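You operate a simulated robot arm through the tools that you are given. There is no shell and no other tool. Be economical: measure what you need, move in short steps, check, and stop when the job is done.

You are at the controls of a simulated robot arm. One attempt, no reset.

## Task
Plug the red headphones into the red socket and turn them low.
Fine: the level knob goes to low. Press MUTE before you plug in, and switch MUTE off last.

The check looks at the end state, three seconds after you hand in, the way a careful person would. Anything else that was tipped, shoved, dropped, spilled or broken makes it a failure.

## Robot
A 6-joint arm with a two-finger parallel gripper, fixed in place. Base frame: the origin is at the foot of the arm, x ahead of it, y to its left, z up; the work surface is at about z = 30. Lengths are in mm, angles in rad, forces in N, time in s.
With the tool pointing down near the work surface it reaches from about 140 to 580 mm from the base axis. Its first joint turns from -1.152 to 1.152 rad. Payload 2.1 kg.
Tool frame: the origin (TCP) lies between the finger pads and is the grasp point; the fingertips stand 30 mm ahead of it; z points along the fingers, y is the line along which they close. Largest opening 94 mm; finger width 28, thickness 10; the body of the gripper, 50 by 96 mm, starts 55 mm behind the TCP.
Orientation is told as [roll, pitch, yaw] about the base's x, y, z axes, in that order, counted from this pose: with the fingers straight down and closing along the base's y, the tool's x points along the base's -x, its y along +y and its z along -z.

## Interface
- The arm moves only by the tool apply_moves. Its argument "plan" is a list of rows, each a list of 7 numbers: the shift along the base's x, y, z in units of 20 mm (1.0 is 20 mm), then the turn, a rotation vector about the base's x, y, z in units of 6 degrees (1.0 is 6 degrees), then the gripper command, from -1 (shut) to 1 (fully open), values between in proportion. In form: [[tx, ty, tz, wx, wy, wz, gripper], ...]. A call has 1 to 12 rows; each row shifts and turns the commanded pose from where the row before left it. A call with a number of a shift or a turn outside -1 to 1 is refused whole. A row lasts 0.2 s, in which the tool goes at most 50 mm and 0.15 rad; a call with a longer step from one row to the next is refused whole, and so is a gripper value outside its range. Where a pose cannot be reached the arm comes as near as it can. A force on the tool above 40 N (or 10 N above the force at the start of the call, whichever is more), or a blocked arm, ends the call early, and 0.2 s more pass. The fingers move at their own pace (about 72 mm/s each) and stop on an object; they squeeze with about 39 N. The grip force told is the motor's: it shows also when the fingers shut on nothing. Time passes only in rows, and 0.2 s behind the last, so rows that do not move let the fingers close. It gives the time, the measured TCP pose, the force on the tool (base axes), the opening and the grip force at its end, in the units of the frame above (readings bear some noise).
- Cameras (640 x 400 px; columns grow to the right, rows downward): "scene" is fixed at [73.5, -390.7, 486.2]; the picture's right is [0.54, -0.84, 0.00], its down [-0.46, -0.29, -0.84] and it looks along [0.71, 0.45, -0.55] (base axes); focal length 261 px, centre (320, 200). "wrist" rides on the gripper at [-37, 0, -58] in the tool frame; the picture's right is [0.00, -1.00, 0.00], its down [0.97, 0.00, -0.24] and it looks along [0.24, 0.00, 0.97] (tool axes); focal length 218 px, centre (320, 200). There is no depth. A picture from a camera that has moved, and an enlarged one, comes with that camera's place and axes in the base frame and with its lens.
- snapshot(camera): a new picture of that camera. No time passes.
- inspect(camera, box): a new picture of the part [left, top, right, bottom] of that camera's present view, enlarged. No time passes.
- close_job(): hands the job in; it is judged then, once.

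Go step by step. Nothing tells you positions but the pictures and the camera data: compare them with the known pose of the tool, close in by small moves and look again before you grip or let go. The budget is 120 turns and 68 pictures, counting those below and the enlarged ones. Unless the task says otherwise, let go and move clear before handing in, and close with one line.

The tools are called after "Call:" as name(argument=value, ...) on one line, values as JSON. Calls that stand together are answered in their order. apply_moves: Moves the arm, as the interface text tells. Its arguments: {"type":"object","properties":{"plan":{"type":"array","items":{"type":"array","items":{"type":"number"}}}},"required":["plan"]} The other tools are called the same way: snapshot (camera) takes a picture; inspect (camera, box) takes an enlarged picture of a part of a camera's view; close_job () hands the job in.

At the start:

```text
time: 0.0
ee_pos: [346.8, -42.5, 365.2]
tcp_rot: [-0.001, -0.001, 0.0]
ft_force: [0.2, -0.1, -0.7]
gripper_width: 94.3
grasp_force: 0.0
```

scene: 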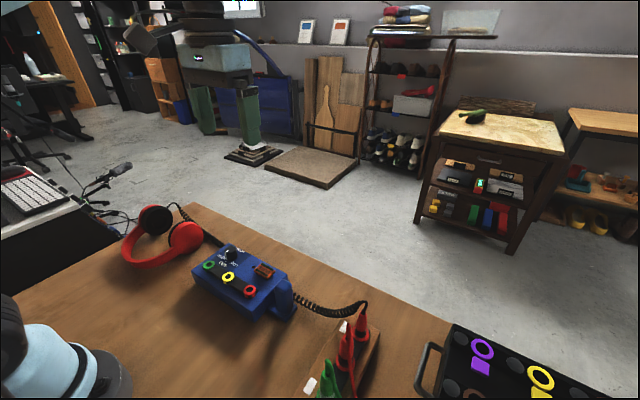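
wrist: 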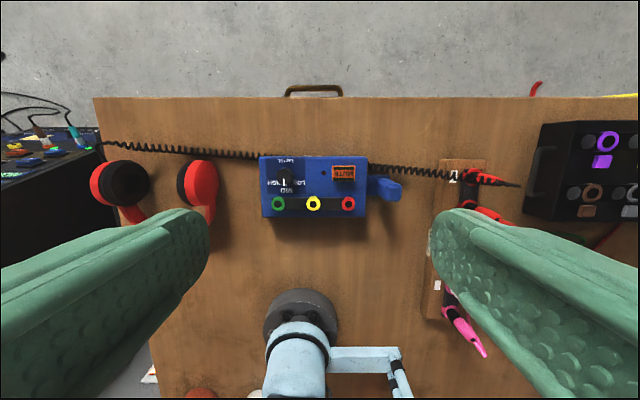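

I see a blue box with a knob, a MUTE button and three sockets, headphones on the left, and plugs in a holder on the right. I'll take closer looks first.

Call:
inspect(camera="wrist", box=[240, 140, 410, 246])

Call:
inspect(camera="wrist", box=[400, 140, 560, 370])

Call:
inspect(camera="scene", box=[180, 220, 440, 400])

```text
3.76 times, centred on (325, 193) of wrist
camera zoom: at [382.3, -40.6, 422.8], right [0.0, -1.0, 0.0], down [-0.97, 0.0, 0.24], along [-0.24, 0.0, -0.97], focal length 822 px, centre (301, 226)
```

zoom: 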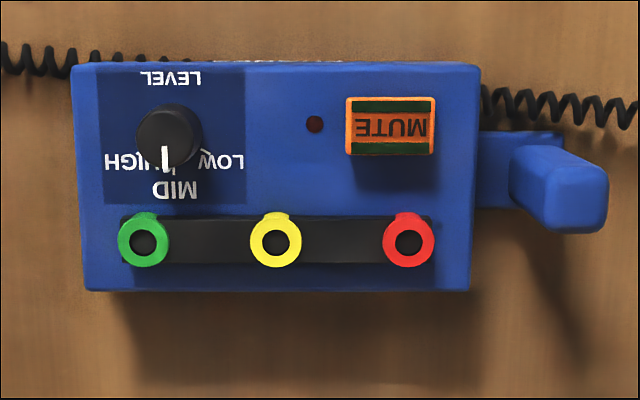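

```text
1.74 times, centred on (480, 255) of wrist
camera zoom: at [382.3, -40.6, 422.8], right [0.0, -1.0, 0.0], down [-0.97, 0.0, 0.24], along [-0.24, 0.0, -0.97], focal length 380 px, centre (42, 104)
```

zoom: 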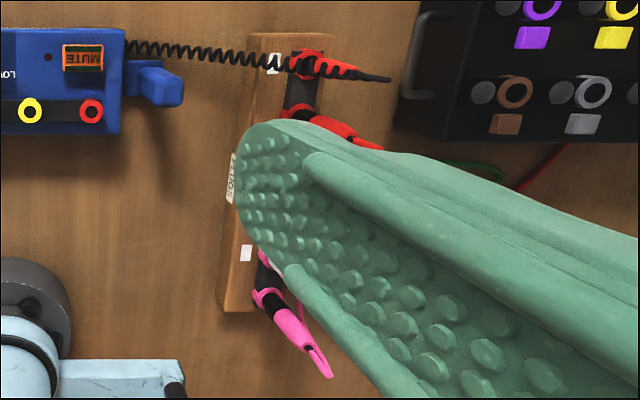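

```text
2.22 times, centred on (310, 310) of scene
camera zoom: at [73.5, -390.7, 486.2], right [0.54, -0.84, 0.0], down [-0.46, -0.29, -0.84], along [0.71, 0.45, -0.55], focal length 581 px, centre (342, -44)
```

zoom: 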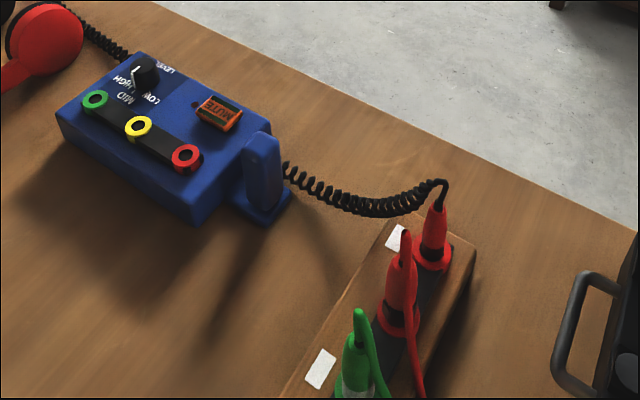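

The box has green/yellow/red sockets, a level knob pointing at MID, and a MUTE button. The rack on the right holds two red plugs, one coiled and one on a straight cord. I'll move over the rack, staying high, to see it better.

Call:
apply_moves(plan=[[-0.355, -0.92, -0.4, 0, 0, 0, 1], [-0.355, -0.92, -0.4, 0, 0, 0, 1], [-0.355, -0.92, -0.4, 0, 0, 0, 1], [-0.355, -0.92, -0.4, 0, 0, 0, 1], [-0.355, -0.92, -0.4, 0, 0, 0, 1], [-0.355, -0.92, -0.4, 0, 0, 0, 1], [-0.355, -0.92, -0.4, 0, 0, 0, 1], [-0.355, -0.92, -0.4, 0, 0, 0, 1]])

Call:
snapshot(camera="wrist")

Call:
snapshot(camera="scene")

```text
time: 1.8
ee_pos: [288.9, -189.4, 300.7]
tcp_rot: [0.001, -0.001, 0.001]
ft_force: [-0.1, 0.3, 0.6]
gripper_width: 93.7
grasp_force: 0.1
```

```text
62 pictures are left
camera wrist: at [325.3, -187.8, 359.0], right [0.0, -1.0, 0.0], down [-0.97, 0.0, 0.24], along [-0.24, 0.0, -0.97], focal length 218 px, centre (320, 200)
```

wrist: 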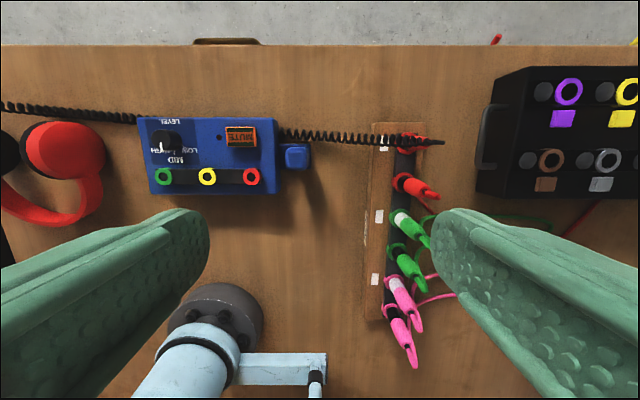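

```text
61 pictures are left
```

scene: 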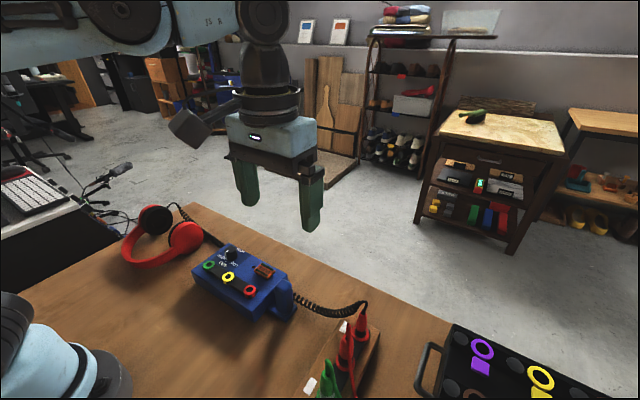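

Call:
inspect(camera="wrist", box=[350, 110, 480, 210])

Call:
inspect(camera="wrist", box=[350, 190, 480, 390])

Call:
inspect(camera="wrist", box=[130, 105, 320, 205])

Call:
inspect(camera="scene", box=[260, 280, 420, 400])

```text
4.00 times, centred on (415, 160) of wrist
camera zoom: at [325.3, -187.8, 359.0], right [0.0, -1.0, 0.0], down [-0.97, 0.0, 0.24], along [-0.24, 0.0, -0.97], focal length 873 px, centre (-60, 360)
```

zoom: 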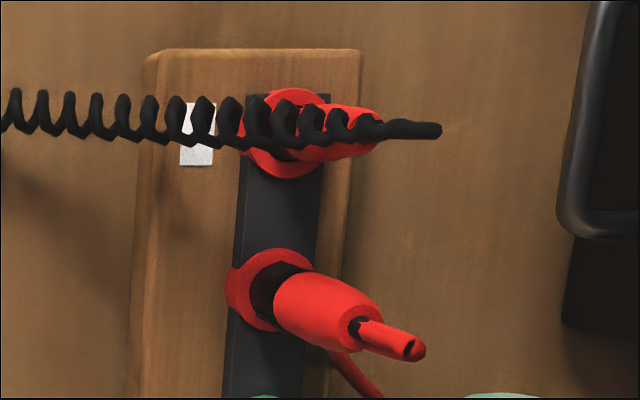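

```text
2.00 times, centred on (415, 290) of wrist
camera zoom: at [325.3, -187.8, 359.0], right [0.0, -1.0, 0.0], down [-0.97, 0.0, 0.24], along [-0.24, 0.0, -0.97], focal length 436 px, centre (130, 20)
```

zoom: 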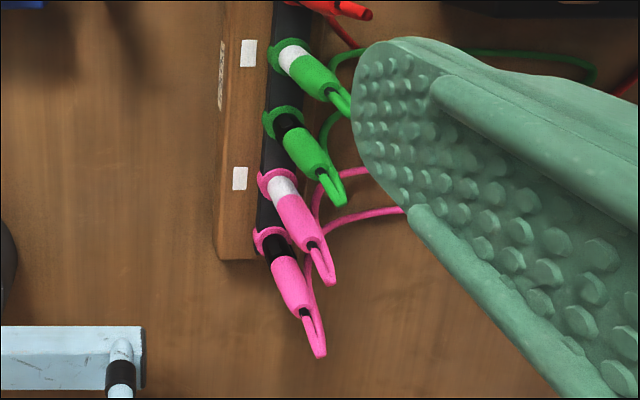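

```text
3.37 times, centred on (225, 155) of wrist
camera zoom: at [325.3, -187.8, 359.0], right [0.0, -1.0, 0.0], down [-0.97, 0.0, 0.24], along [-0.24, 0.0, -0.97], focal length 735 px, centre (640, 352)
```

zoom: 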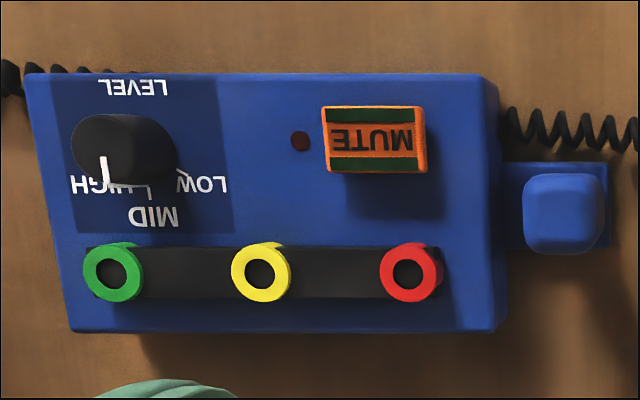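

```text
3.33 times, centred on (340, 340) of scene
camera zoom: at [73.5, -390.7, 486.2], right [0.54, -0.84, 0.0], down [-0.46, -0.29, -0.84], along [0.71, 0.45, -0.55], focal length 871 px, centre (253, -267)
```

zoom: 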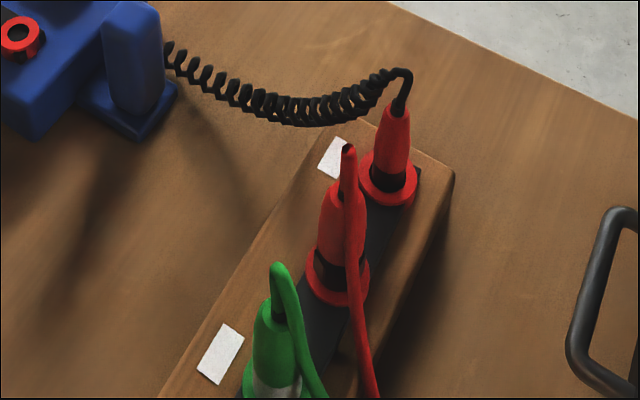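

The headphones' coiled cord runs behind the box to the far red plug, at about (328,-311). The red socket is near (283,-91,52) and MUTE near (337,-81). Next I'll look closely at the box from above.

Call:
apply_moves(plan=[[0.132, 0.87, -0.65, 0, 0, 0, 1], [0.132, 0.87, -0.65, 0, 0, 0, 1], [0.132, 0.87, -0.65, 0, 0, 0, 1], [0.132, 0.87, -0.65, 0, 0, 0, 1], [0.132, 0.87, -0.65, 0, 0, 0, 1], [0.132, 0.87, -0.65, 0, 0, 0, 1], [0.132, 0.87, -0.65, 0, 0, 0, 1], [0.132, 0.87, -0.65, 0, 0, 0, 1]])

Call:
snapshot(camera="wrist")

Call:
inspect(camera="scene", box=[180, 230, 310, 330])

```text
time: 3.6
ee_pos: [310.9, -50.5, 197.4]
tcp_rot: [0.0, 0.001, -0.001]
ft_force: [-0.4, -0.7, -0.3]
gripper_width: 94.1
grasp_force: 0.0
```

```text
56 pictures are left
camera wrist: at [346.7, -49.2, 255.4], right [0.0, -1.0, 0.0], down [-0.97, 0.0, 0.24], along [-0.24, 0.0, -0.97], focal length 218 px, centre (320, 200)
```

wrist: 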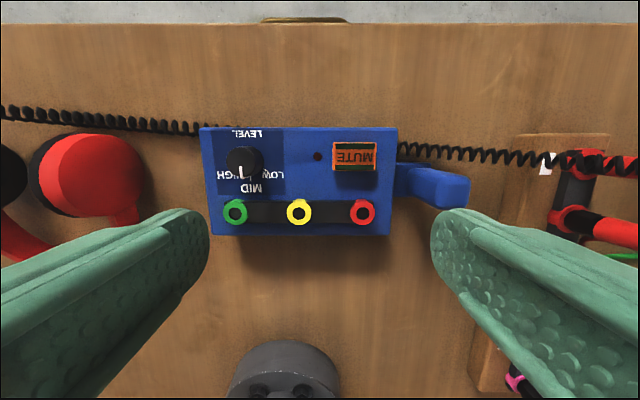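

```text
4.00 times, centred on (245, 280) of scene
camera zoom: at [73.5, -390.7, 486.2], right [0.54, -0.84, 0.0], down [-0.46, -0.29, -0.84], along [0.71, 0.45, -0.55], focal length 1045 px, centre (620, -120)
```

zoom: 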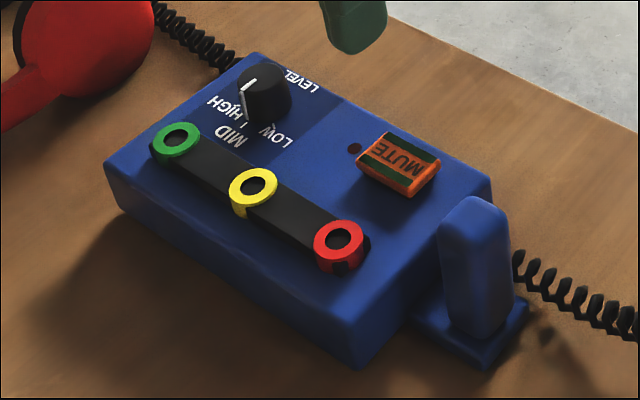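

Call:
inspect(camera="wrist", box=[195, 118, 305, 188])

Call:
inspect(camera="wrist", box=[300, 120, 410, 240])

```text
5.71 times, centred on (250, 153) of wrist
camera zoom: at [346.7, -49.2, 255.4], right [0.0, -1.0, 0.0], down [-0.97, 0.0, 0.24], along [-0.24, 0.0, -0.97], focal length 1247 px, centre (720, 469)
```

zoom: 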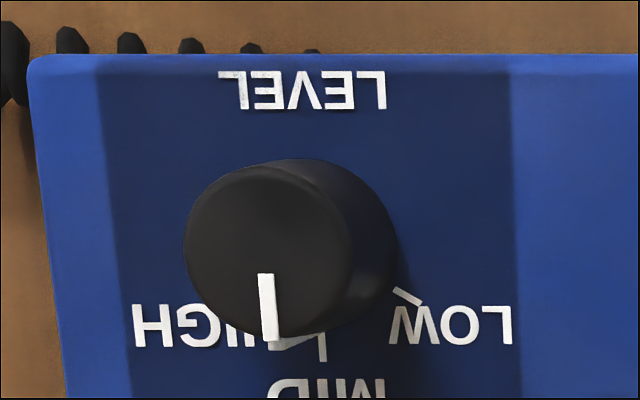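

```text
3.33 times, centred on (355, 180) of wrist
camera zoom: at [346.7, -49.2, 255.4], right [0.0, -1.0, 0.0], down [-0.97, 0.0, 0.24], along [-0.24, 0.0, -0.97], focal length 728 px, centre (203, 267)
```

zoom: 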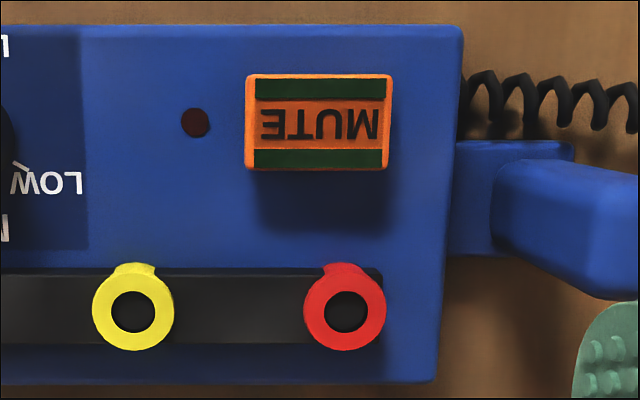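

The knob is at about (333.5,16.5), with its top near z=72, and points at MID. LOW is about 60° from there, turning +z. MUTE is at (337,-80), so I'll shut the gripper and go above it.

Call:
apply_moves(plan=[[0.218, -0.246, -0.65, 0, 0, 0, -1], [0.218, -0.246, -0.65, 0, 0, 0, -1], [0.218, -0.246, -0.65, 0, 0, 0, -1], [0.218, -0.246, -0.65, 0, 0, 0, -1], [0.218, -0.246, -0.65, 0, 0, 0, -1], [0.218, -0.246, -0.65, 0, 0, 0, -1], [0, 0, 0, 0, 0, 0, -1]])

Call:
snapshot(camera="wrist")

Call:
inspect(camera="scene", box=[180, 230, 310, 330])

```text
time: 5.2
ee_pos: [337.2, -79.4, 118.1]
tcp_rot: [0.0, -0.002, -0.001]
ft_force: [-0.8, -0.4, 1.6]
gripper_width: 0.0
grasp_force: 33.2
```

```text
52 pictures are left
camera wrist: at [372.0, -78.2, 176.2], right [0.0, -1.0, 0.0], down [-0.97, 0.0, 0.24], along [-0.24, 0.0, -0.97], focal length 218 px, centre (320, 200)
```

wrist: 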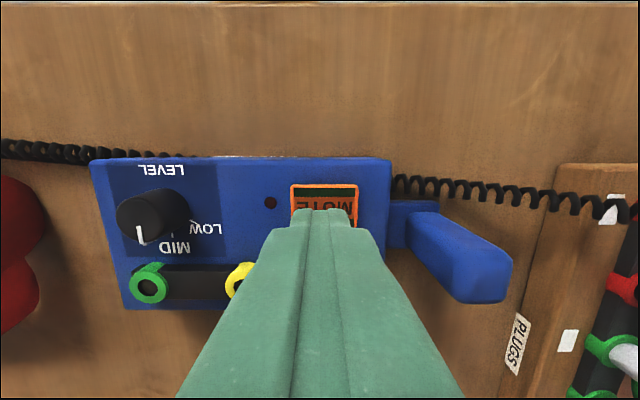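

```text
4.00 times, centred on (245, 280) of scene
camera zoom: at [73.5, -390.7, 486.2], right [0.54, -0.84, 0.0], down [-0.46, -0.29, -0.84], along [0.71, 0.45, -0.55], focal length 1045 px, centre (620, -120)
```

zoom: 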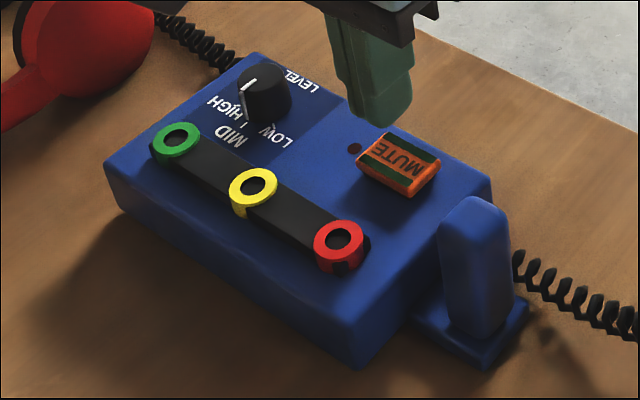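

I'm aligned above MUTE. I'll descend in fine steps and watch the force.

Call:
apply_moves(plan=[[0, -0.02, -0.4, 0, 0, 0, -1], [0, 0, -0.4, 0, 0, 0, -1], [0, 0, -0.2, 0, 0, 0, -1], [0, 0, -0.1, 0, 0, 0, -1], [0, 0, -0.1, 0, 0, 0, -1]])

Call:
inspect(camera="scene", box=[180, 230, 310, 330])

```text
time: 6.4
ee_pos: [336.9, -80.3, 93.9]
tcp_rot: [0.002, -0.001, 0.0]
ft_force: [0.3, -0.5, 0.8]
gripper_width: 0.1
grasp_force: 32.8
```

```text
4.00 times, centred on (245, 280) of scene
camera zoom: at [73.5, -390.7, 486.2], right [0.54, -0.84, 0.0], down [-0.46, -0.29, -0.84], along [0.71, 0.45, -0.55], focal length 1045 px, centre (620, -120)
```

zoom: 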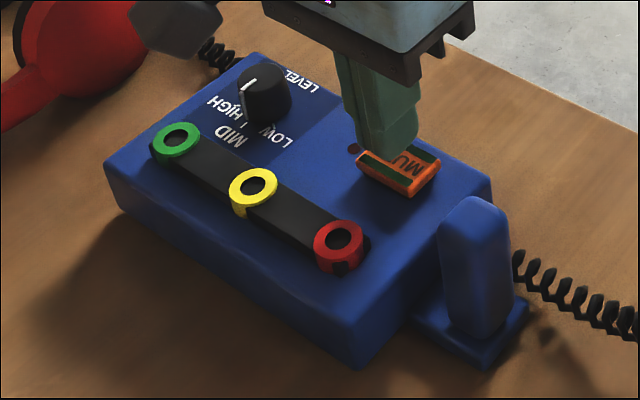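

Call:
apply_moves(plan=[[0, -0.12, -0.1, 0, 0, 0, -1], [0, 0, -0.1, 0, 0, 0, -1], [0, 0, -0.1, 0, 0, 0, -1]])

```text
time: 7.2
ee_pos: [336.6, -82.4, 90.8]
tcp_rot: [0.0, 0.001, 0.002]
ft_force: [0.4, 0.1, 0.4]
gripper_width: 0.1
grasp_force: 33.3
```

Call:
apply_moves(plan=[[0, 0, -0.1, 0, 0, 0, -1], [0, 0, -0.1, 0, 0, 0, -1]])

Call:
inspect(camera="scene", box=[230, 245, 295, 295])

```text
time: 7.8
ee_pos: [336.6, -83.1, 84.8]
tcp_rot: [-0.001, 0.0, 0.001]
ft_force: [0.2, 0.1, -0.1]
gripper_width: 0.0
grasp_force: 32.3
```

```text
8.00 times, centred on (262, 270) of scene
camera zoom: at [73.5, -390.7, 486.2], right [0.54, -0.84, 0.0], down [-0.46, -0.29, -0.84], along [0.71, 0.45, -0.55], focal length 2090 px, centre (780, -360)
```

zoom: 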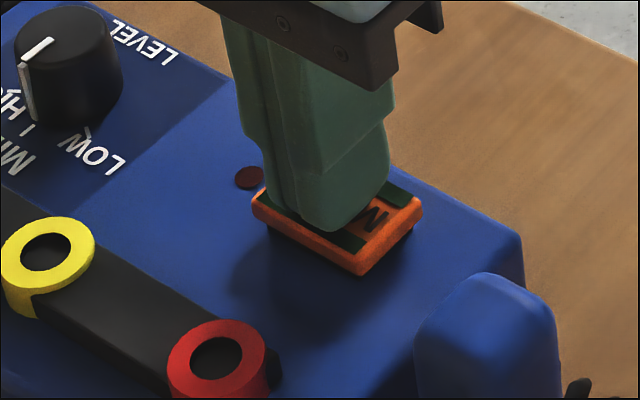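

Call:
apply_moves(plan=[[0, 0, -0.07, 0, 0, 0, -1], [0, 0, -0.07, 0, 0, 0, -1]])

Call:
inspect(camera="scene", box=[230, 245, 295, 295])

```text
time: 8.4
ee_pos: [336.6, -82.5, 82.6]
tcp_rot: [0.001, 0.0, 0.0]
ft_force: [0.8, -0.4, 0.6]
gripper_width: 0.0
grasp_force: 32.4
```

```text
8.00 times, centred on (262, 270) of scene
camera zoom: at [73.5, -390.7, 486.2], right [0.54, -0.84, 0.0], down [-0.46, -0.29, -0.84], along [0.71, 0.45, -0.55], focal length 2090 px, centre (780, -360)
```

zoom: 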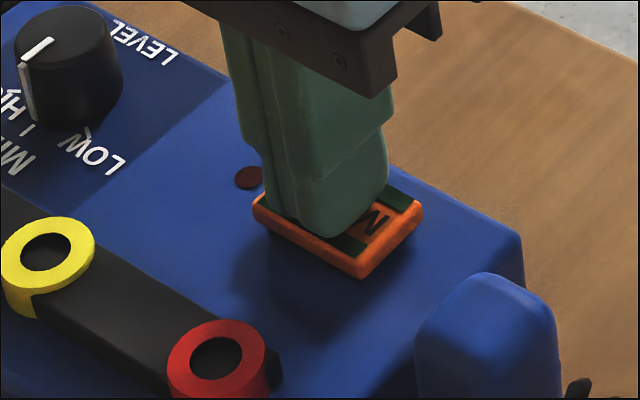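

Call:
apply_moves(plan=[[0, 0, -0.07, 0, 0, 0, -1], [0, 0, -0.07, 0, 0, 0, -1]])

Call:
inspect(camera="scene", box=[230, 245, 295, 295])

```text
time: 9.0
ee_pos: [336.5, -81.6, 80.1]
tcp_rot: [0.001, 0.0, 0.001]
ft_force: [-1.3, -1.1, 3.5]
gripper_width: 0.2
grasp_force: 32.9
```

```text
8.00 times, centred on (262, 270) of scene
camera zoom: at [73.5, -390.7, 486.2], right [0.54, -0.84, 0.0], down [-0.46, -0.29, -0.84], along [0.71, 0.45, -0.55], focal length 2090 px, centre (780, -360)
```

zoom: 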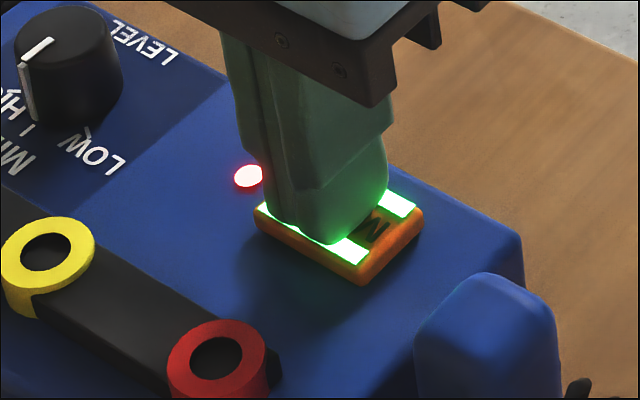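

MUTE is lit, so it's on. I'll lift off and move over the knob.

Call:
apply_moves(plan=[[0, 0, 0.3, 0, 0, 0, -1], [0, 0, 1, 0, 0, 0, -1], [0, 0, 1, 0, 0, 0, -1], [-0.03, 0.98, 0.2, 0, 0, 0, 0.2], [-0.03, 0.98, 0, 0, 0, 0, 0.2], [-0.03, 0.98, 0, 0, 0, 0, 0.2], [-0.03, 0.98, 0, 0, 0, 0, 0.2], [-0.03, 0.98, 0, 0, 0, 0, 0.2]])

Call:
snapshot(camera="wrist")

Call:
inspect(camera="scene", box=[180, 230, 310, 330])

```text
time: 10.8
ee_pos: [334.5, 15.6, 128.5]
tcp_rot: [0.001, 0.001, -0.001]
ft_force: [0.5, 0.1, 0.1]
gripper_width: 56.5
grasp_force: 0.0
```

```text
46 pictures are left
camera wrist: at [369.6, 17.6, 186.5], right [0.0, -1.0, 0.0], down [-0.97, 0.0, 0.24], along [-0.24, 0.0, -0.97], focal length 218 px, centre (320, 200)
```

wrist: 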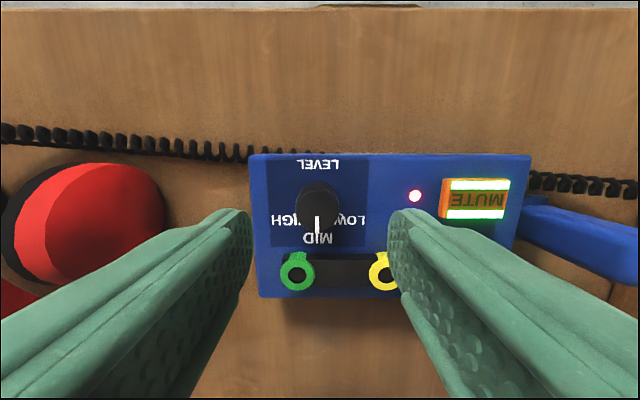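

```text
4.00 times, centred on (245, 280) of scene
camera zoom: at [73.5, -390.7, 486.2], right [0.54, -0.84, 0.0], down [-0.46, -0.29, -0.84], along [0.71, 0.45, -0.55], focal length 1045 px, centre (620, -120)
```

zoom: 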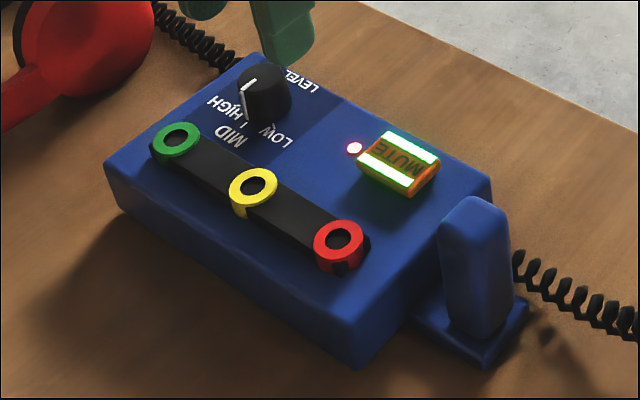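

Call:
inspect(camera="wrist", box=[265, 150, 375, 250])

```text
4.00 times, centred on (320, 200) of wrist
camera zoom: at [369.6, 17.6, 186.5], right [0.0, -1.0, 0.0], down [-0.97, 0.0, 0.24], along [-0.24, 0.0, -0.97], focal length 873 px, centre (320, 200)
```

zoom: 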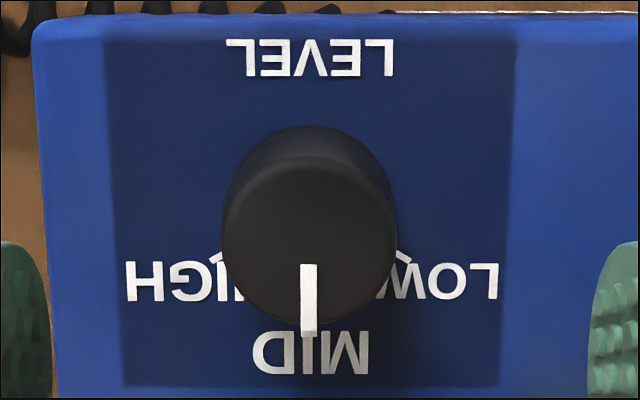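

The knob centre is about 1.5 mm to +y of the tool. I'll lower and then close on it.

Call:
apply_moves(plan=[[0.03, 0.08, -0.7, 0, 0, 0, 0.2], [0, 0, -0.7, 0, 0, 0, 0.2], [0, 0, -0.5, 0, 0, 0, 0.2], [0, 0, -0.28, 0, 0, 0, 0.2], [0, 0, 0, 0, 0, 0, 0.2]])

Call:
inspect(camera="scene", box=[180, 220, 280, 290])

```text
time: 12.0
ee_pos: [333.9, 17.6, 86.1]
tcp_rot: [0.001, -0.001, 0.001]
ft_force: [-0.4, -0.5, -0.2]
gripper_width: 56.4
grasp_force: 0.0
```

```text
5.71 times, centred on (230, 255) of scene
camera zoom: at [73.5, -390.7, 486.2], right [0.54, -0.84, 0.0], down [-0.46, -0.29, -0.84], along [0.71, 0.45, -0.55], focal length 1493 px, centre (834, -114)
```

zoom: 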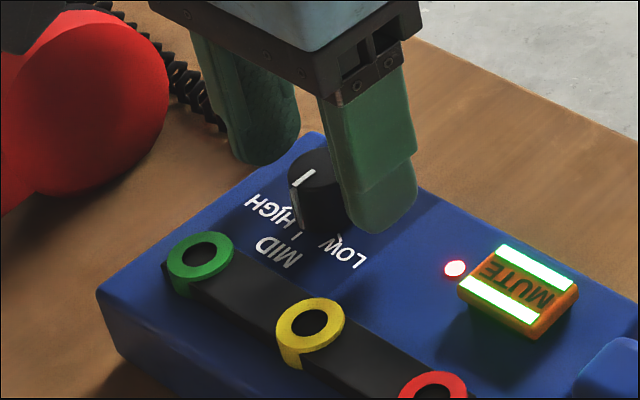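

Tips are beside the knob and above the panel. I'll close and turn by about 54° first.

Call:
apply_moves(plan=[[0, 0, 0, 0, 0, 0, -1], [0, 0, 0, 0, 0, 0, -1], [0, 0, 0, 0, 0, 0, -1]])

Call:
apply_moves(plan=[[0, 0, 0, 0, 0, 1, -1], [0, 0, 0, 0, 0, 1, -1], [0, 0, 0, 0, 0, 1, -1], [0, 0, 0, 0, 0, 1, -1], [0, 0, 0, 0, 0, 1, -1], [0, 0, 0, 0, 0, 1, -1], [0, 0, 0, 0, 0, 1, -1], [0, 0, 0, 0, 0, 1, -1], [0, 0, 0, 0, 0, 1, -1], [0, 0, 0, 0, 0, 0, -1]])

Call:
inspect(camera="scene", box=[180, 220, 280, 290])

Call:
snapshot(camera="wrist")

```text
time: 12.8
ee_pos: [335.6, 17.0, 85.1]
tcp_rot: [-0.001, 0.0, -0.001]
ft_force: [0.9, 0.9, -0.3]
gripper_width: 25.4
grasp_force: 39.2
```

```text
time: 15.0
ee_pos: [334.1, 18.4, 85.3]
tcp_rot: [0.0, -0.001, 0.943]
ft_force: [0.4, 0.4, -0.3]
gripper_width: 25.6
grasp_force: 38.7
```

```text
5.71 times, centred on (230, 255) of scene
camera zoom: at [73.5, -390.7, 486.2], right [0.54, -0.84, 0.0], down [-0.46, -0.29, -0.84], along [0.71, 0.45, -0.55], focal length 1493 px, centre (834, -114)
```

zoom: 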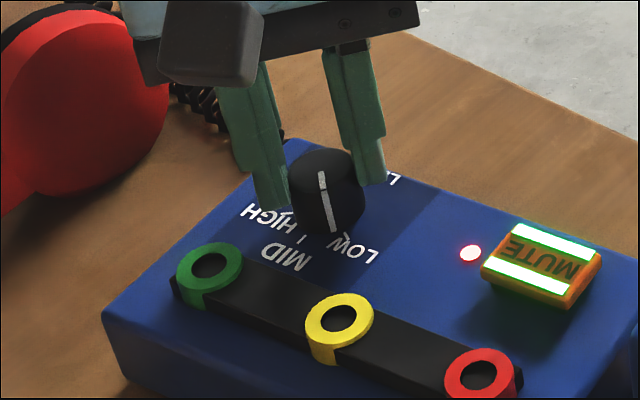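

```text
41 pictures are left
camera wrist: at [354.7, 49.2, 143.3], right [0.81, -0.59, 0.0], down [-0.57, -0.79, 0.24], along [-0.14, -0.19, -0.97], focal length 218 px, centre (320, 200)
```

wrist: 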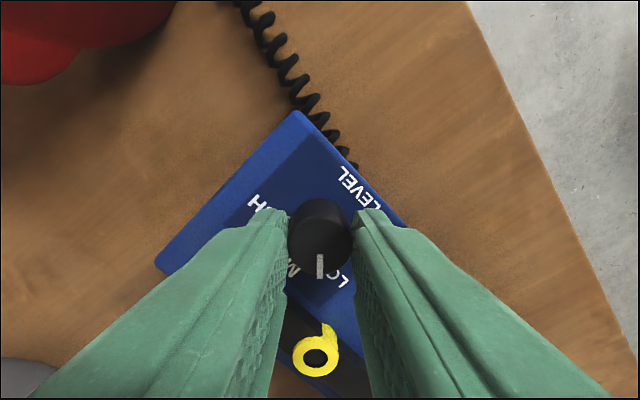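

The box itself seems to have turned a bit along with the knob. I'll measure that before doing anything else.

Call:
inspect(camera="scene", box=[180, 230, 310, 330])

Call:
inspect(camera="wrist", box=[260, 180, 380, 300])

```text
4.00 times, centred on (245, 280) of scene
camera zoom: at [73.5, -390.7, 486.2], right [0.54, -0.84, 0.0], down [-0.46, -0.29, -0.84], along [0.71, 0.45, -0.55], focal length 1045 px, centre (620, -120)
```

zoom: 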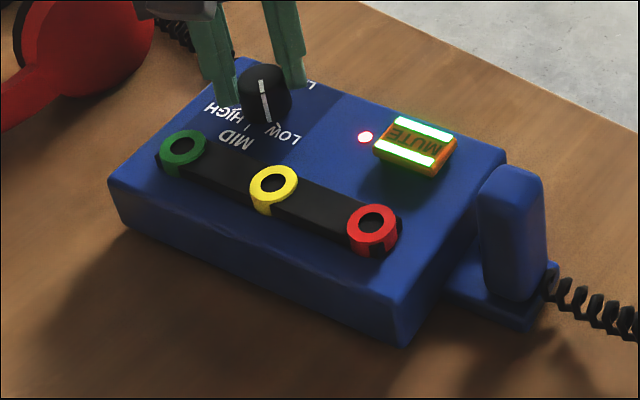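

```text
3.33 times, centred on (320, 240) of wrist
camera zoom: at [354.7, 49.2, 143.3], right [0.81, -0.59, 0.0], down [-0.57, -0.79, 0.24], along [-0.14, -0.19, -0.97], focal length 728 px, centre (320, 67)
```

zoom: 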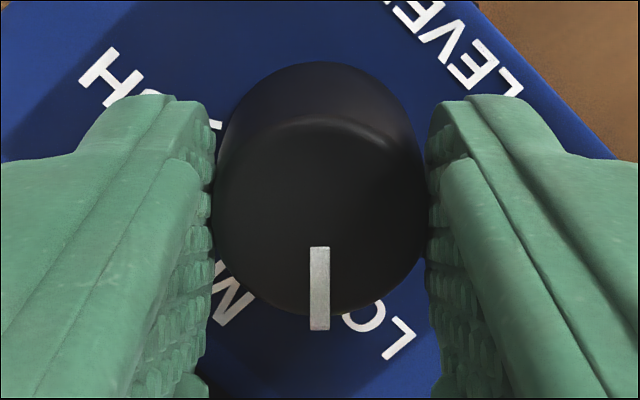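

The box rotated about 7° with the knob, so I was turning too fast. I'll do the rest slowly, pressing down lightly through the grip to hold the box, and check.

Call:
apply_moves(plan=[[0, 0, -0.05, 0, 0, 0, -1], [0, 0, -0.05, 0, 0, 0.1, -1], [0, 0, 0, 0, 0, 0.1, -1], [0, 0, 0, 0, 0, 0.1, -1], [0, 0, 0, 0, 0, 0.1, -1], [0, 0, 0, 0, 0, 0.1, -1], [0, 0, 0, 0, 0, 0.1, -1], [0, 0, 0, 0, 0, 0.1, -1], [0, 0, 0, 0, 0, 0.1, -1], [0, 0, 0, 0, 0, 0.1, -1], [0, 0, 0, 0, 0, 0.1, -1]])

Call:
inspect(camera="scene", box=[180, 230, 310, 330])

```text
time: 17.4
ee_pos: [333.6, 17.8, 84.8]
tcp_rot: [-0.001, -0.001, 1.045]
ft_force: [-1.0, 8.7, 19.1]
gripper_width: 25.8
grasp_force: 39.8
```

```text
4.00 times, centred on (245, 280) of scene
camera zoom: at [73.5, -390.7, 486.2], right [0.54, -0.84, 0.0], down [-0.46, -0.29, -0.84], along [0.71, 0.45, -0.55], focal length 1045 px, centre (620, -120)
```

zoom: 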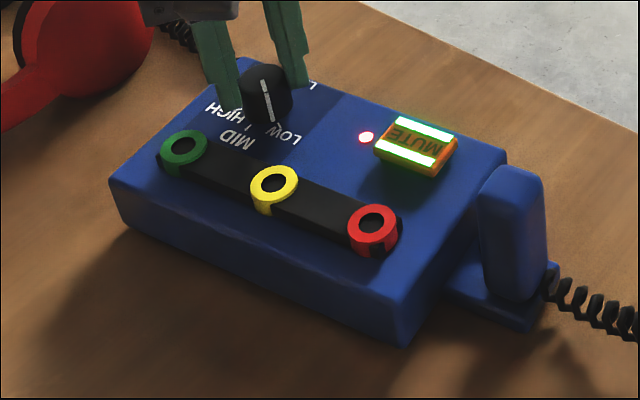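

With about 19 N of down-force the box stays put and only the knob turns. I'll carry on to LOW.

Call:
apply_moves(plan=[[0, 0, 0, 0, 0, 0.12, -1], [0, 0, 0, 0, 0, 0.12, -1], [0, 0, 0, 0, 0, 0.12, -1], [0, 0, 0, 0, 0, 0.12, -1], [0, 0, 0, 0, 0, 0.12, -1], [0, 0, 0, 0, 0, 0.12, -1], [0, 0, 0, 0, 0, 0.12, -1], [0, 0, 0, 0, 0, 0.12, -1], [0, 0, 0, 0, 0, 0.12, -1], [0, 0, 0, 0, 0, 0.12, -1]])

Call:
inspect(camera="scene", box=[180, 230, 310, 330])

Call:
inspect(camera="wrist", box=[260, 180, 380, 300])

```text
time: 19.6
ee_pos: [333.1, 17.8, 84.2]
tcp_rot: [-0.002, 0.0, 1.172]
ft_force: [-1.0, -1.3, -0.4]
gripper_width: 25.9
grasp_force: 39.1
```

```text
4.00 times, centred on (245, 280) of scene
camera zoom: at [73.5, -390.7, 486.2], right [0.54, -0.84, 0.0], down [-0.46, -0.29, -0.84], along [0.71, 0.45, -0.55], focal length 1045 px, centre (620, -120)
```

zoom: 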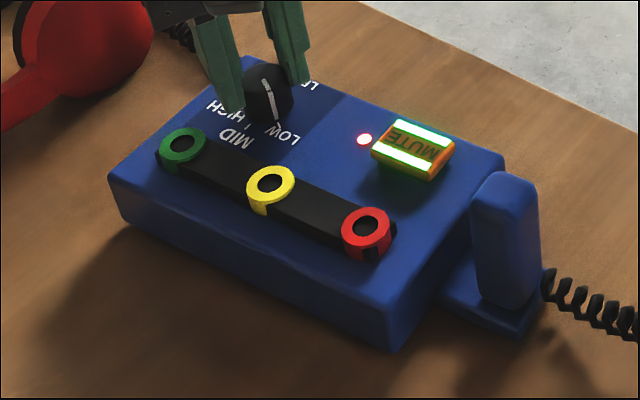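

```text
3.33 times, centred on (320, 240) of wrist
camera zoom: at [348.0, 53.3, 141.8], right [0.92, -0.39, 0.0], down [-0.38, -0.89, 0.24], along [-0.09, -0.22, -0.97], focal length 728 px, centre (320, 67)
```

zoom: 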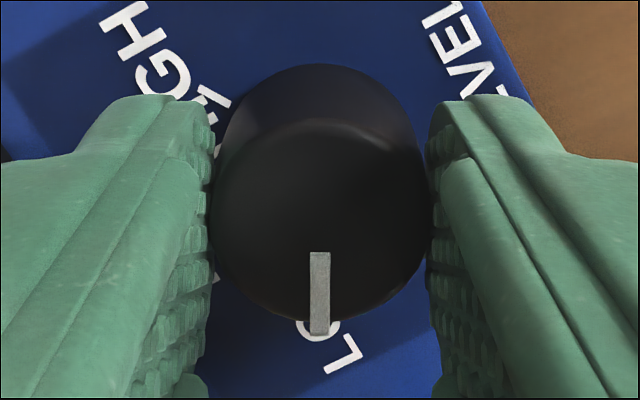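

The knob appears to have settled into the LOW detent, with the box still about 6° off. With no down-force, turning back gently should carry the box home with the knob still in its detent. I'll try 3° and check.

Call:
apply_moves(plan=[[0, 0, 0, 0, 0, -0.17, -1], [0, 0, 0, 0, 0, -0.17, -1], [0, 0, 0, 0, 0, -0.17, -1]])

Call:
inspect(camera="scene", box=[180, 230, 310, 330])

```text
time: 20.4
ee_pos: [334.0, 17.9, 84.0]
tcp_rot: [0.0, 0.001, 1.119]
ft_force: [0.2, -0.6, -0.5]
gripper_width: 25.4
grasp_force: 39.0
```

```text
4.00 times, centred on (245, 280) of scene
camera zoom: at [73.5, -390.7, 486.2], right [0.54, -0.84, 0.0], down [-0.46, -0.29, -0.84], along [0.71, 0.45, -0.55], focal length 1045 px, centre (620, -120)
```

zoom: 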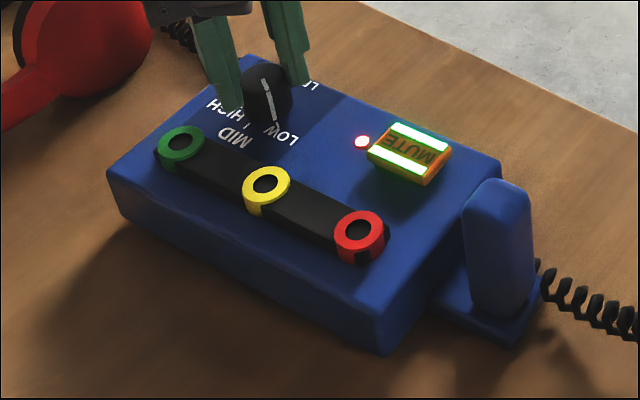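

The box follows. I'll continue turning back.

Call:
apply_moves(plan=[[0, 0, 0, 0, 0, -0.2, -1], [0, 0, 0, 0, 0, -0.2, -1], [0, 0, 0, 0, 0, -0.2, -1], [0, 0, 0, 0, 0, -0.2, -1]])

Call:
inspect(camera="scene", box=[180, 230, 310, 330])

```text
time: 21.4
ee_pos: [334.2, 17.7, 85.1]
tcp_rot: [0.002, 0.0, 1.035]
ft_force: [-0.5, 0.4, 3.7]
gripper_width: 25.8
grasp_force: 38.6
```

```text
4.00 times, centred on (245, 280) of scene
camera zoom: at [73.5, -390.7, 486.2], right [0.54, -0.84, 0.0], down [-0.46, -0.29, -0.84], along [0.71, 0.45, -0.55], focal length 1045 px, centre (620, -120)
```

zoom: 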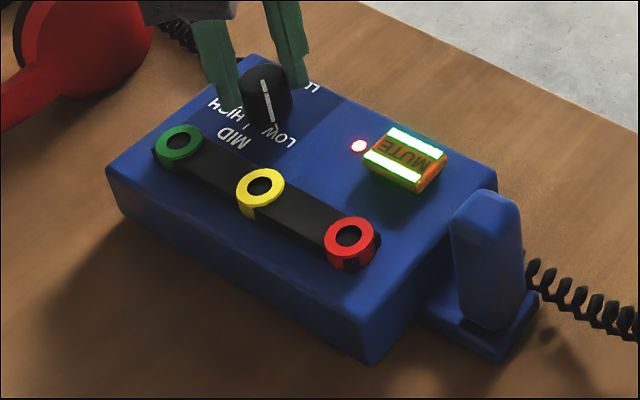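

Call:
apply_moves(plan=[[0, 0, 0.02, 0, 0, -0.2, -1], [0, 0, 0, 0, 0, -0.2, -1], [0, 0, 0, 0, 0, -0.05, -1]])

Call:
inspect(camera="scene", box=[180, 230, 310, 330])

Call:
inspect(camera="wrist", box=[260, 180, 380, 300])

```text
time: 22.2
ee_pos: [334.8, 17.5, 85.5]
tcp_rot: [-0.001, 0.0, 0.989]
ft_force: [-0.5, -0.2, -0.1]
gripper_width: 25.4
grasp_force: 38.9
```

```text
4.00 times, centred on (245, 280) of scene
camera zoom: at [73.5, -390.7, 486.2], right [0.54, -0.84, 0.0], down [-0.46, -0.29, -0.84], along [0.71, 0.45, -0.55], focal length 1045 px, centre (620, -120)
```

zoom: 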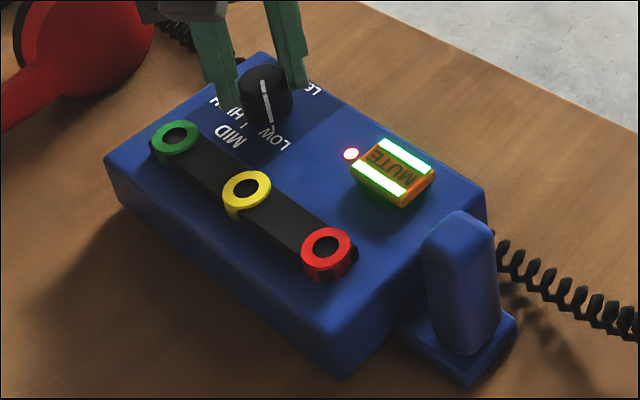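

```text
3.33 times, centred on (320, 240) of wrist
camera zoom: at [353.6, 49.6, 141.9], right [0.83, -0.55, 0.0], down [-0.53, -0.81, 0.24], along [-0.13, -0.2, -0.97], focal length 728 px, centre (320, 67)
```

zoom: 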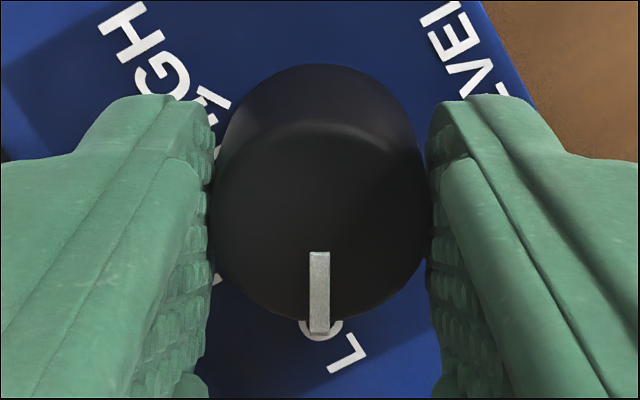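

The knob sits in LOW. The box overshot by about 3° the other way, so I'll turn +3.3°.

Call:
apply_moves(plan=[[0, 0, 0.02, 0, 0, 0.2, -1], [0, 0, 0, 0, 0, 0.2, -1], [0, 0, 0, 0, 0, 0.15, -1], [0, 0, 0, 0, 0, 0, -1]])

Call:
inspect(camera="scene", box=[180, 230, 310, 330])

```text
time: 23.2
ee_pos: [335.5, 17.5, 83.0]
tcp_rot: [0.0, 0.0, 1.047]
ft_force: [0.8, 0.6, 0.2]
gripper_width: 25.8
grasp_force: 39.4
```

```text
4.00 times, centred on (245, 280) of scene
camera zoom: at [73.5, -390.7, 486.2], right [0.54, -0.84, 0.0], down [-0.46, -0.29, -0.84], along [0.71, 0.45, -0.55], focal length 1045 px, centre (620, -120)
```

zoom: 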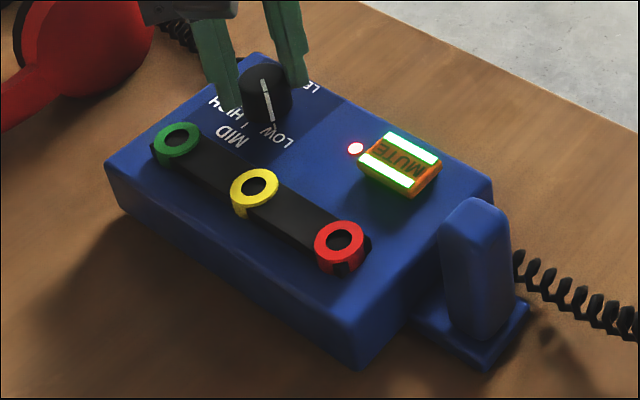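

The box is back exactly at its original place with the knob on LOW. I'll release and lift straight up.

Call:
apply_moves(plan=[[0, 0, 0, 0, 0, 0, 0.1], [0, 0, 0, 0, 0, 0, 0.1], [0, 0, 0.5, 0, 0, 0, 0.1], [0, 0, 1, 0, 0, 0, 0.1], [0, 0, 1, 0, 0, 0, 0.1], [0, 0, 1, 0, 0, 1, 0.1], [0, 0, 1, 0, 0, 1, 0.1], [0, 0, 1, 0, 0, 1, 0.1], [0, 0, 1, 0, 0, 1, 0.1], [0, 0, 0, 0, 0, 1, 0.1]])

Call:
inspect(camera="scene", box=[180, 230, 310, 330])

Call:
snapshot(camera="wrist")

```text
time: 25.4
ee_pos: [334.8, 17.1, 216.0]
tcp_rot: [0.0, 0.001, 1.573]
ft_force: [0.8, -0.8, 0.1]
gripper_width: 51.8
grasp_force: 0.0
```

```text
4.00 times, centred on (245, 280) of scene
camera zoom: at [73.5, -390.7, 486.2], right [0.54, -0.84, 0.0], down [-0.46, -0.29, -0.84], along [0.71, 0.45, -0.55], focal length 1045 px, centre (620, -120)
```

zoom: 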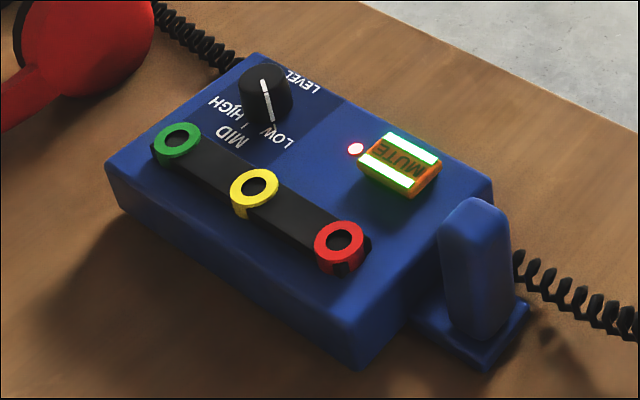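

```text
29 pictures are left
camera wrist: at [333.2, 56.0, 272.9], right [1.0, 0.0, 0.0], down [0.0, -0.97, 0.24], along [0.0, -0.24, -0.97], focal length 218 px, centre (320, 200)
```

wrist: 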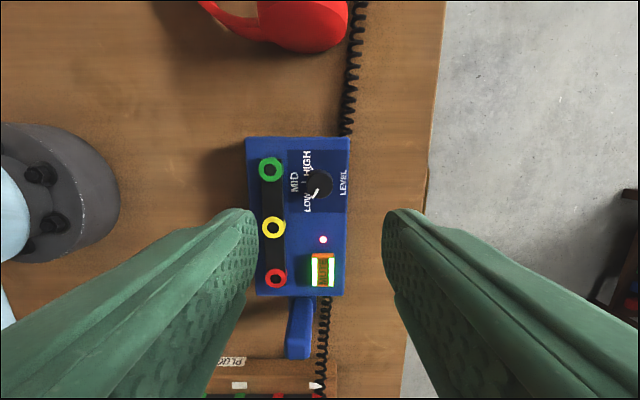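

The knob is on LOW, MUTE is lit and the box is in place. Next I'll go over the coiled red plug with the fingers closing along x.

Call:
apply_moves(plan=[[-0.03, -0.91, 0, 0, 0, 0, 0.1], [-0.03, -0.91, 0, 0, 0, 0, 0.1], [-0.03, -0.91, 0, 0, 0, 0, 0.1], [-0.03, -0.91, 0, 0, 0, 0, 0.1], [-0.03, -0.91, 0, 0, 0, 0, 0.1], [-0.03, -0.91, 0, 0, 0, 0, 0.1], [-0.03, -0.91, 0, 0, 0, 0, 0.1], [-0.03, -0.91, 0, 0, 0, 0, 0.1], [-0.03, -0.91, 0, 0, 0, 0, 0.1]])

Call:
apply_moves(plan=[[-0.01, -0.91, 0, 0, 0, 0, 0.1], [-0.01, -0.91, 0, 0, 0, 0, 0.1], [-0.01, -0.91, 0, 0, 0, 0, 0.1], [-0.01, -0.91, 0, 0, 0, 0, 0.1], [-0.01, -0.91, 0, 0, 0, 0, 0.1], [-0.01, -0.91, 0, 0, 0, 0, 0.1], [-0.01, -0.91, 0, 0, 0, 0, 0.1], [-0.01, -0.91, 0, 0, 0, 0, 0.1], [0, -0.91, 0, 0, 0, 0, 0.1]])

Call:
snapshot(camera="wrist")

Call:
snapshot(camera="scene")

```text
time: 27.4
ee_pos: [330.5, -146.4, 216.4]
tcp_rot: [0.0, 0.0, 1.571]
ft_force: [-0.2, -0.2, -0.1]
gripper_width: 51.5
grasp_force: 0.0
```

```text
time: 29.4
ee_pos: [328.2, -309.7, 215.4]
tcp_rot: [0.0, -0.001, 1.569]
ft_force: [-0.1, 0.8, -0.2]
gripper_width: 51.5
grasp_force: 0.2
```

```text
28 pictures are left
camera wrist: at [326.7, -271.7, 272.6], right [1.0, 0.0, 0.0], down [0.0, -0.97, 0.24], along [0.0, -0.24, -0.97], focal length 218 px, centre (320, 200)
```

wrist: 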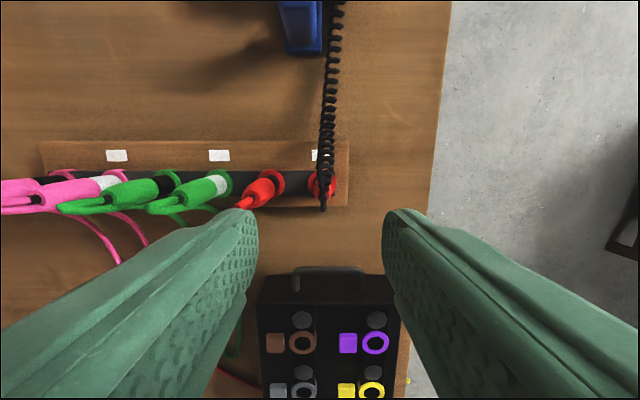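

```text
27 pictures are left
```

scene: 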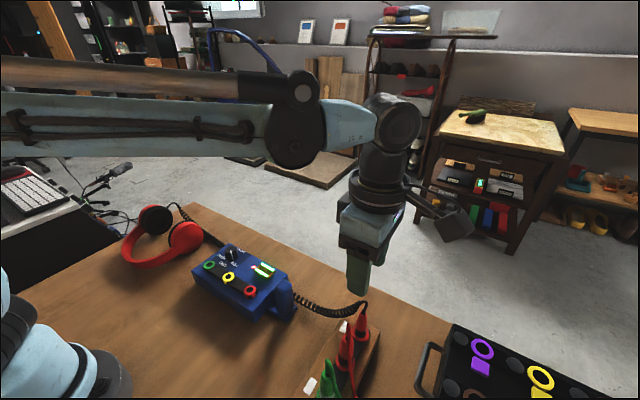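

The tool is centred over the coiled red plug at about (328.8,-311). I'll narrow the opening to 40 mm and come down partway.

Call:
apply_moves(plan=[[0.03, -0.05, -0.7, 0, 0, 0, -0.15], [0, 0, -0.7, 0, 0, 0, -0.15], [0, 0, -0.7, 0, 0, 0, -0.15], [0, 0, -0.7, 0, 0, 0, -0.15], [0, 0, -0.7, 0, 0, 0, -0.15], [0, 0, 0, 0, 0, 0, -0.15]])

Call:
snapshot(camera="wrist")

Call:
inspect(camera="scene", box=[300, 220, 430, 380])

```text
time: 30.8
ee_pos: [329.0, -311.7, 145.9]
tcp_rot: [-0.001, 0.0, 1.57]
ft_force: [-0.3, 0.3, 0.2]
gripper_width: 39.8
grasp_force: 0.0
```

```text
26 pictures are left
camera wrist: at [327.7, -272.2, 203.2], right [1.0, 0.0, 0.0], down [0.0, -0.97, 0.24], along [0.0, -0.24, -0.97], focal length 218 px, centre (320, 200)
```

wrist: 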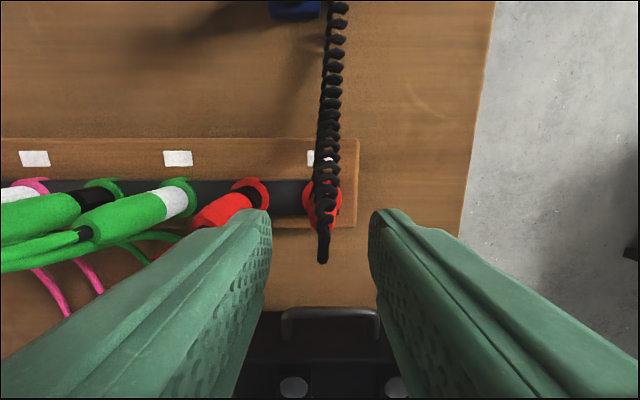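

```text
2.50 times, centred on (365, 300) of scene
camera zoom: at [73.5, -390.7, 486.2], right [0.54, -0.84, 0.0], down [-0.46, -0.29, -0.84], along [0.71, 0.45, -0.55], focal length 653 px, centre (208, -50)
```

zoom: 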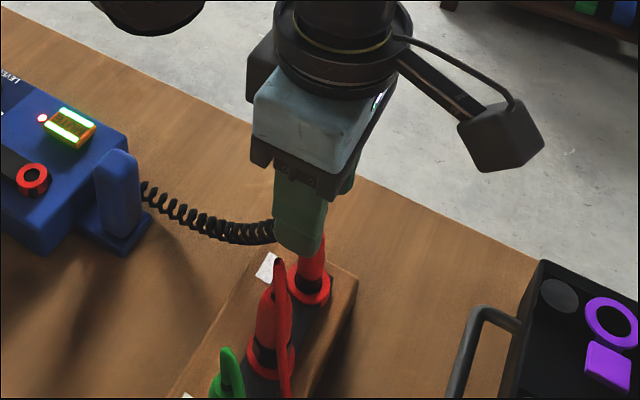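

Call:
apply_moves(plan=[[0, 0.01, -0.7, 0, 0, 0, -0.15], [0, 0, -0.7, 0, 0, 0, -0.15], [0, 0, -0.7, 0, 0, 0, -0.15], [0, 0, -0.7, 0, 0, 0, -0.15], [0, 0, 0, 0, 0, 0, -0.15]])

Call:
inspect(camera="scene", box=[300, 220, 430, 380])

Call:
snapshot(camera="wrist")

```text
time: 32.0
ee_pos: [327.4, -310.1, 88.8]
tcp_rot: [0.0, 0.002, 1.567]
ft_force: [0.4, 0.6, -0.4]
gripper_width: 39.9
grasp_force: 0.1
```

```text
2.50 times, centred on (365, 300) of scene
camera zoom: at [73.5, -390.7, 486.2], right [0.54, -0.84, 0.0], down [-0.46, -0.29, -0.84], along [0.71, 0.45, -0.55], focal length 653 px, centre (208, -50)
```

zoom: 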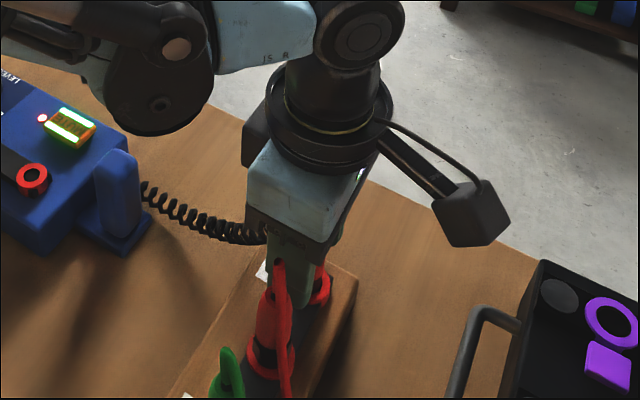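

```text
23 pictures are left
camera wrist: at [326.7, -271.4, 147.6], right [1.0, 0.0, 0.0], down [0.0, -0.97, 0.24], along [0.0, -0.24, -0.97], focal length 218 px, centre (320, 200)
```

wrist: 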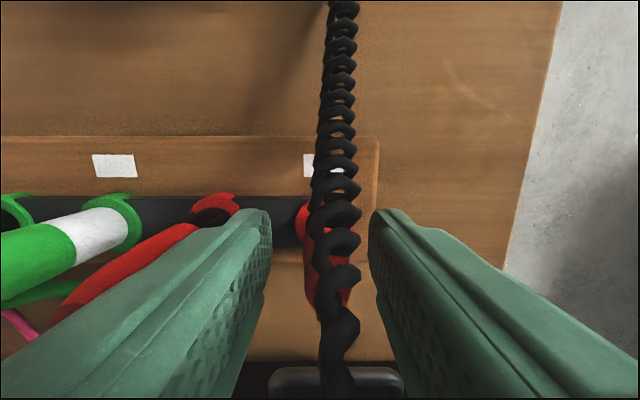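

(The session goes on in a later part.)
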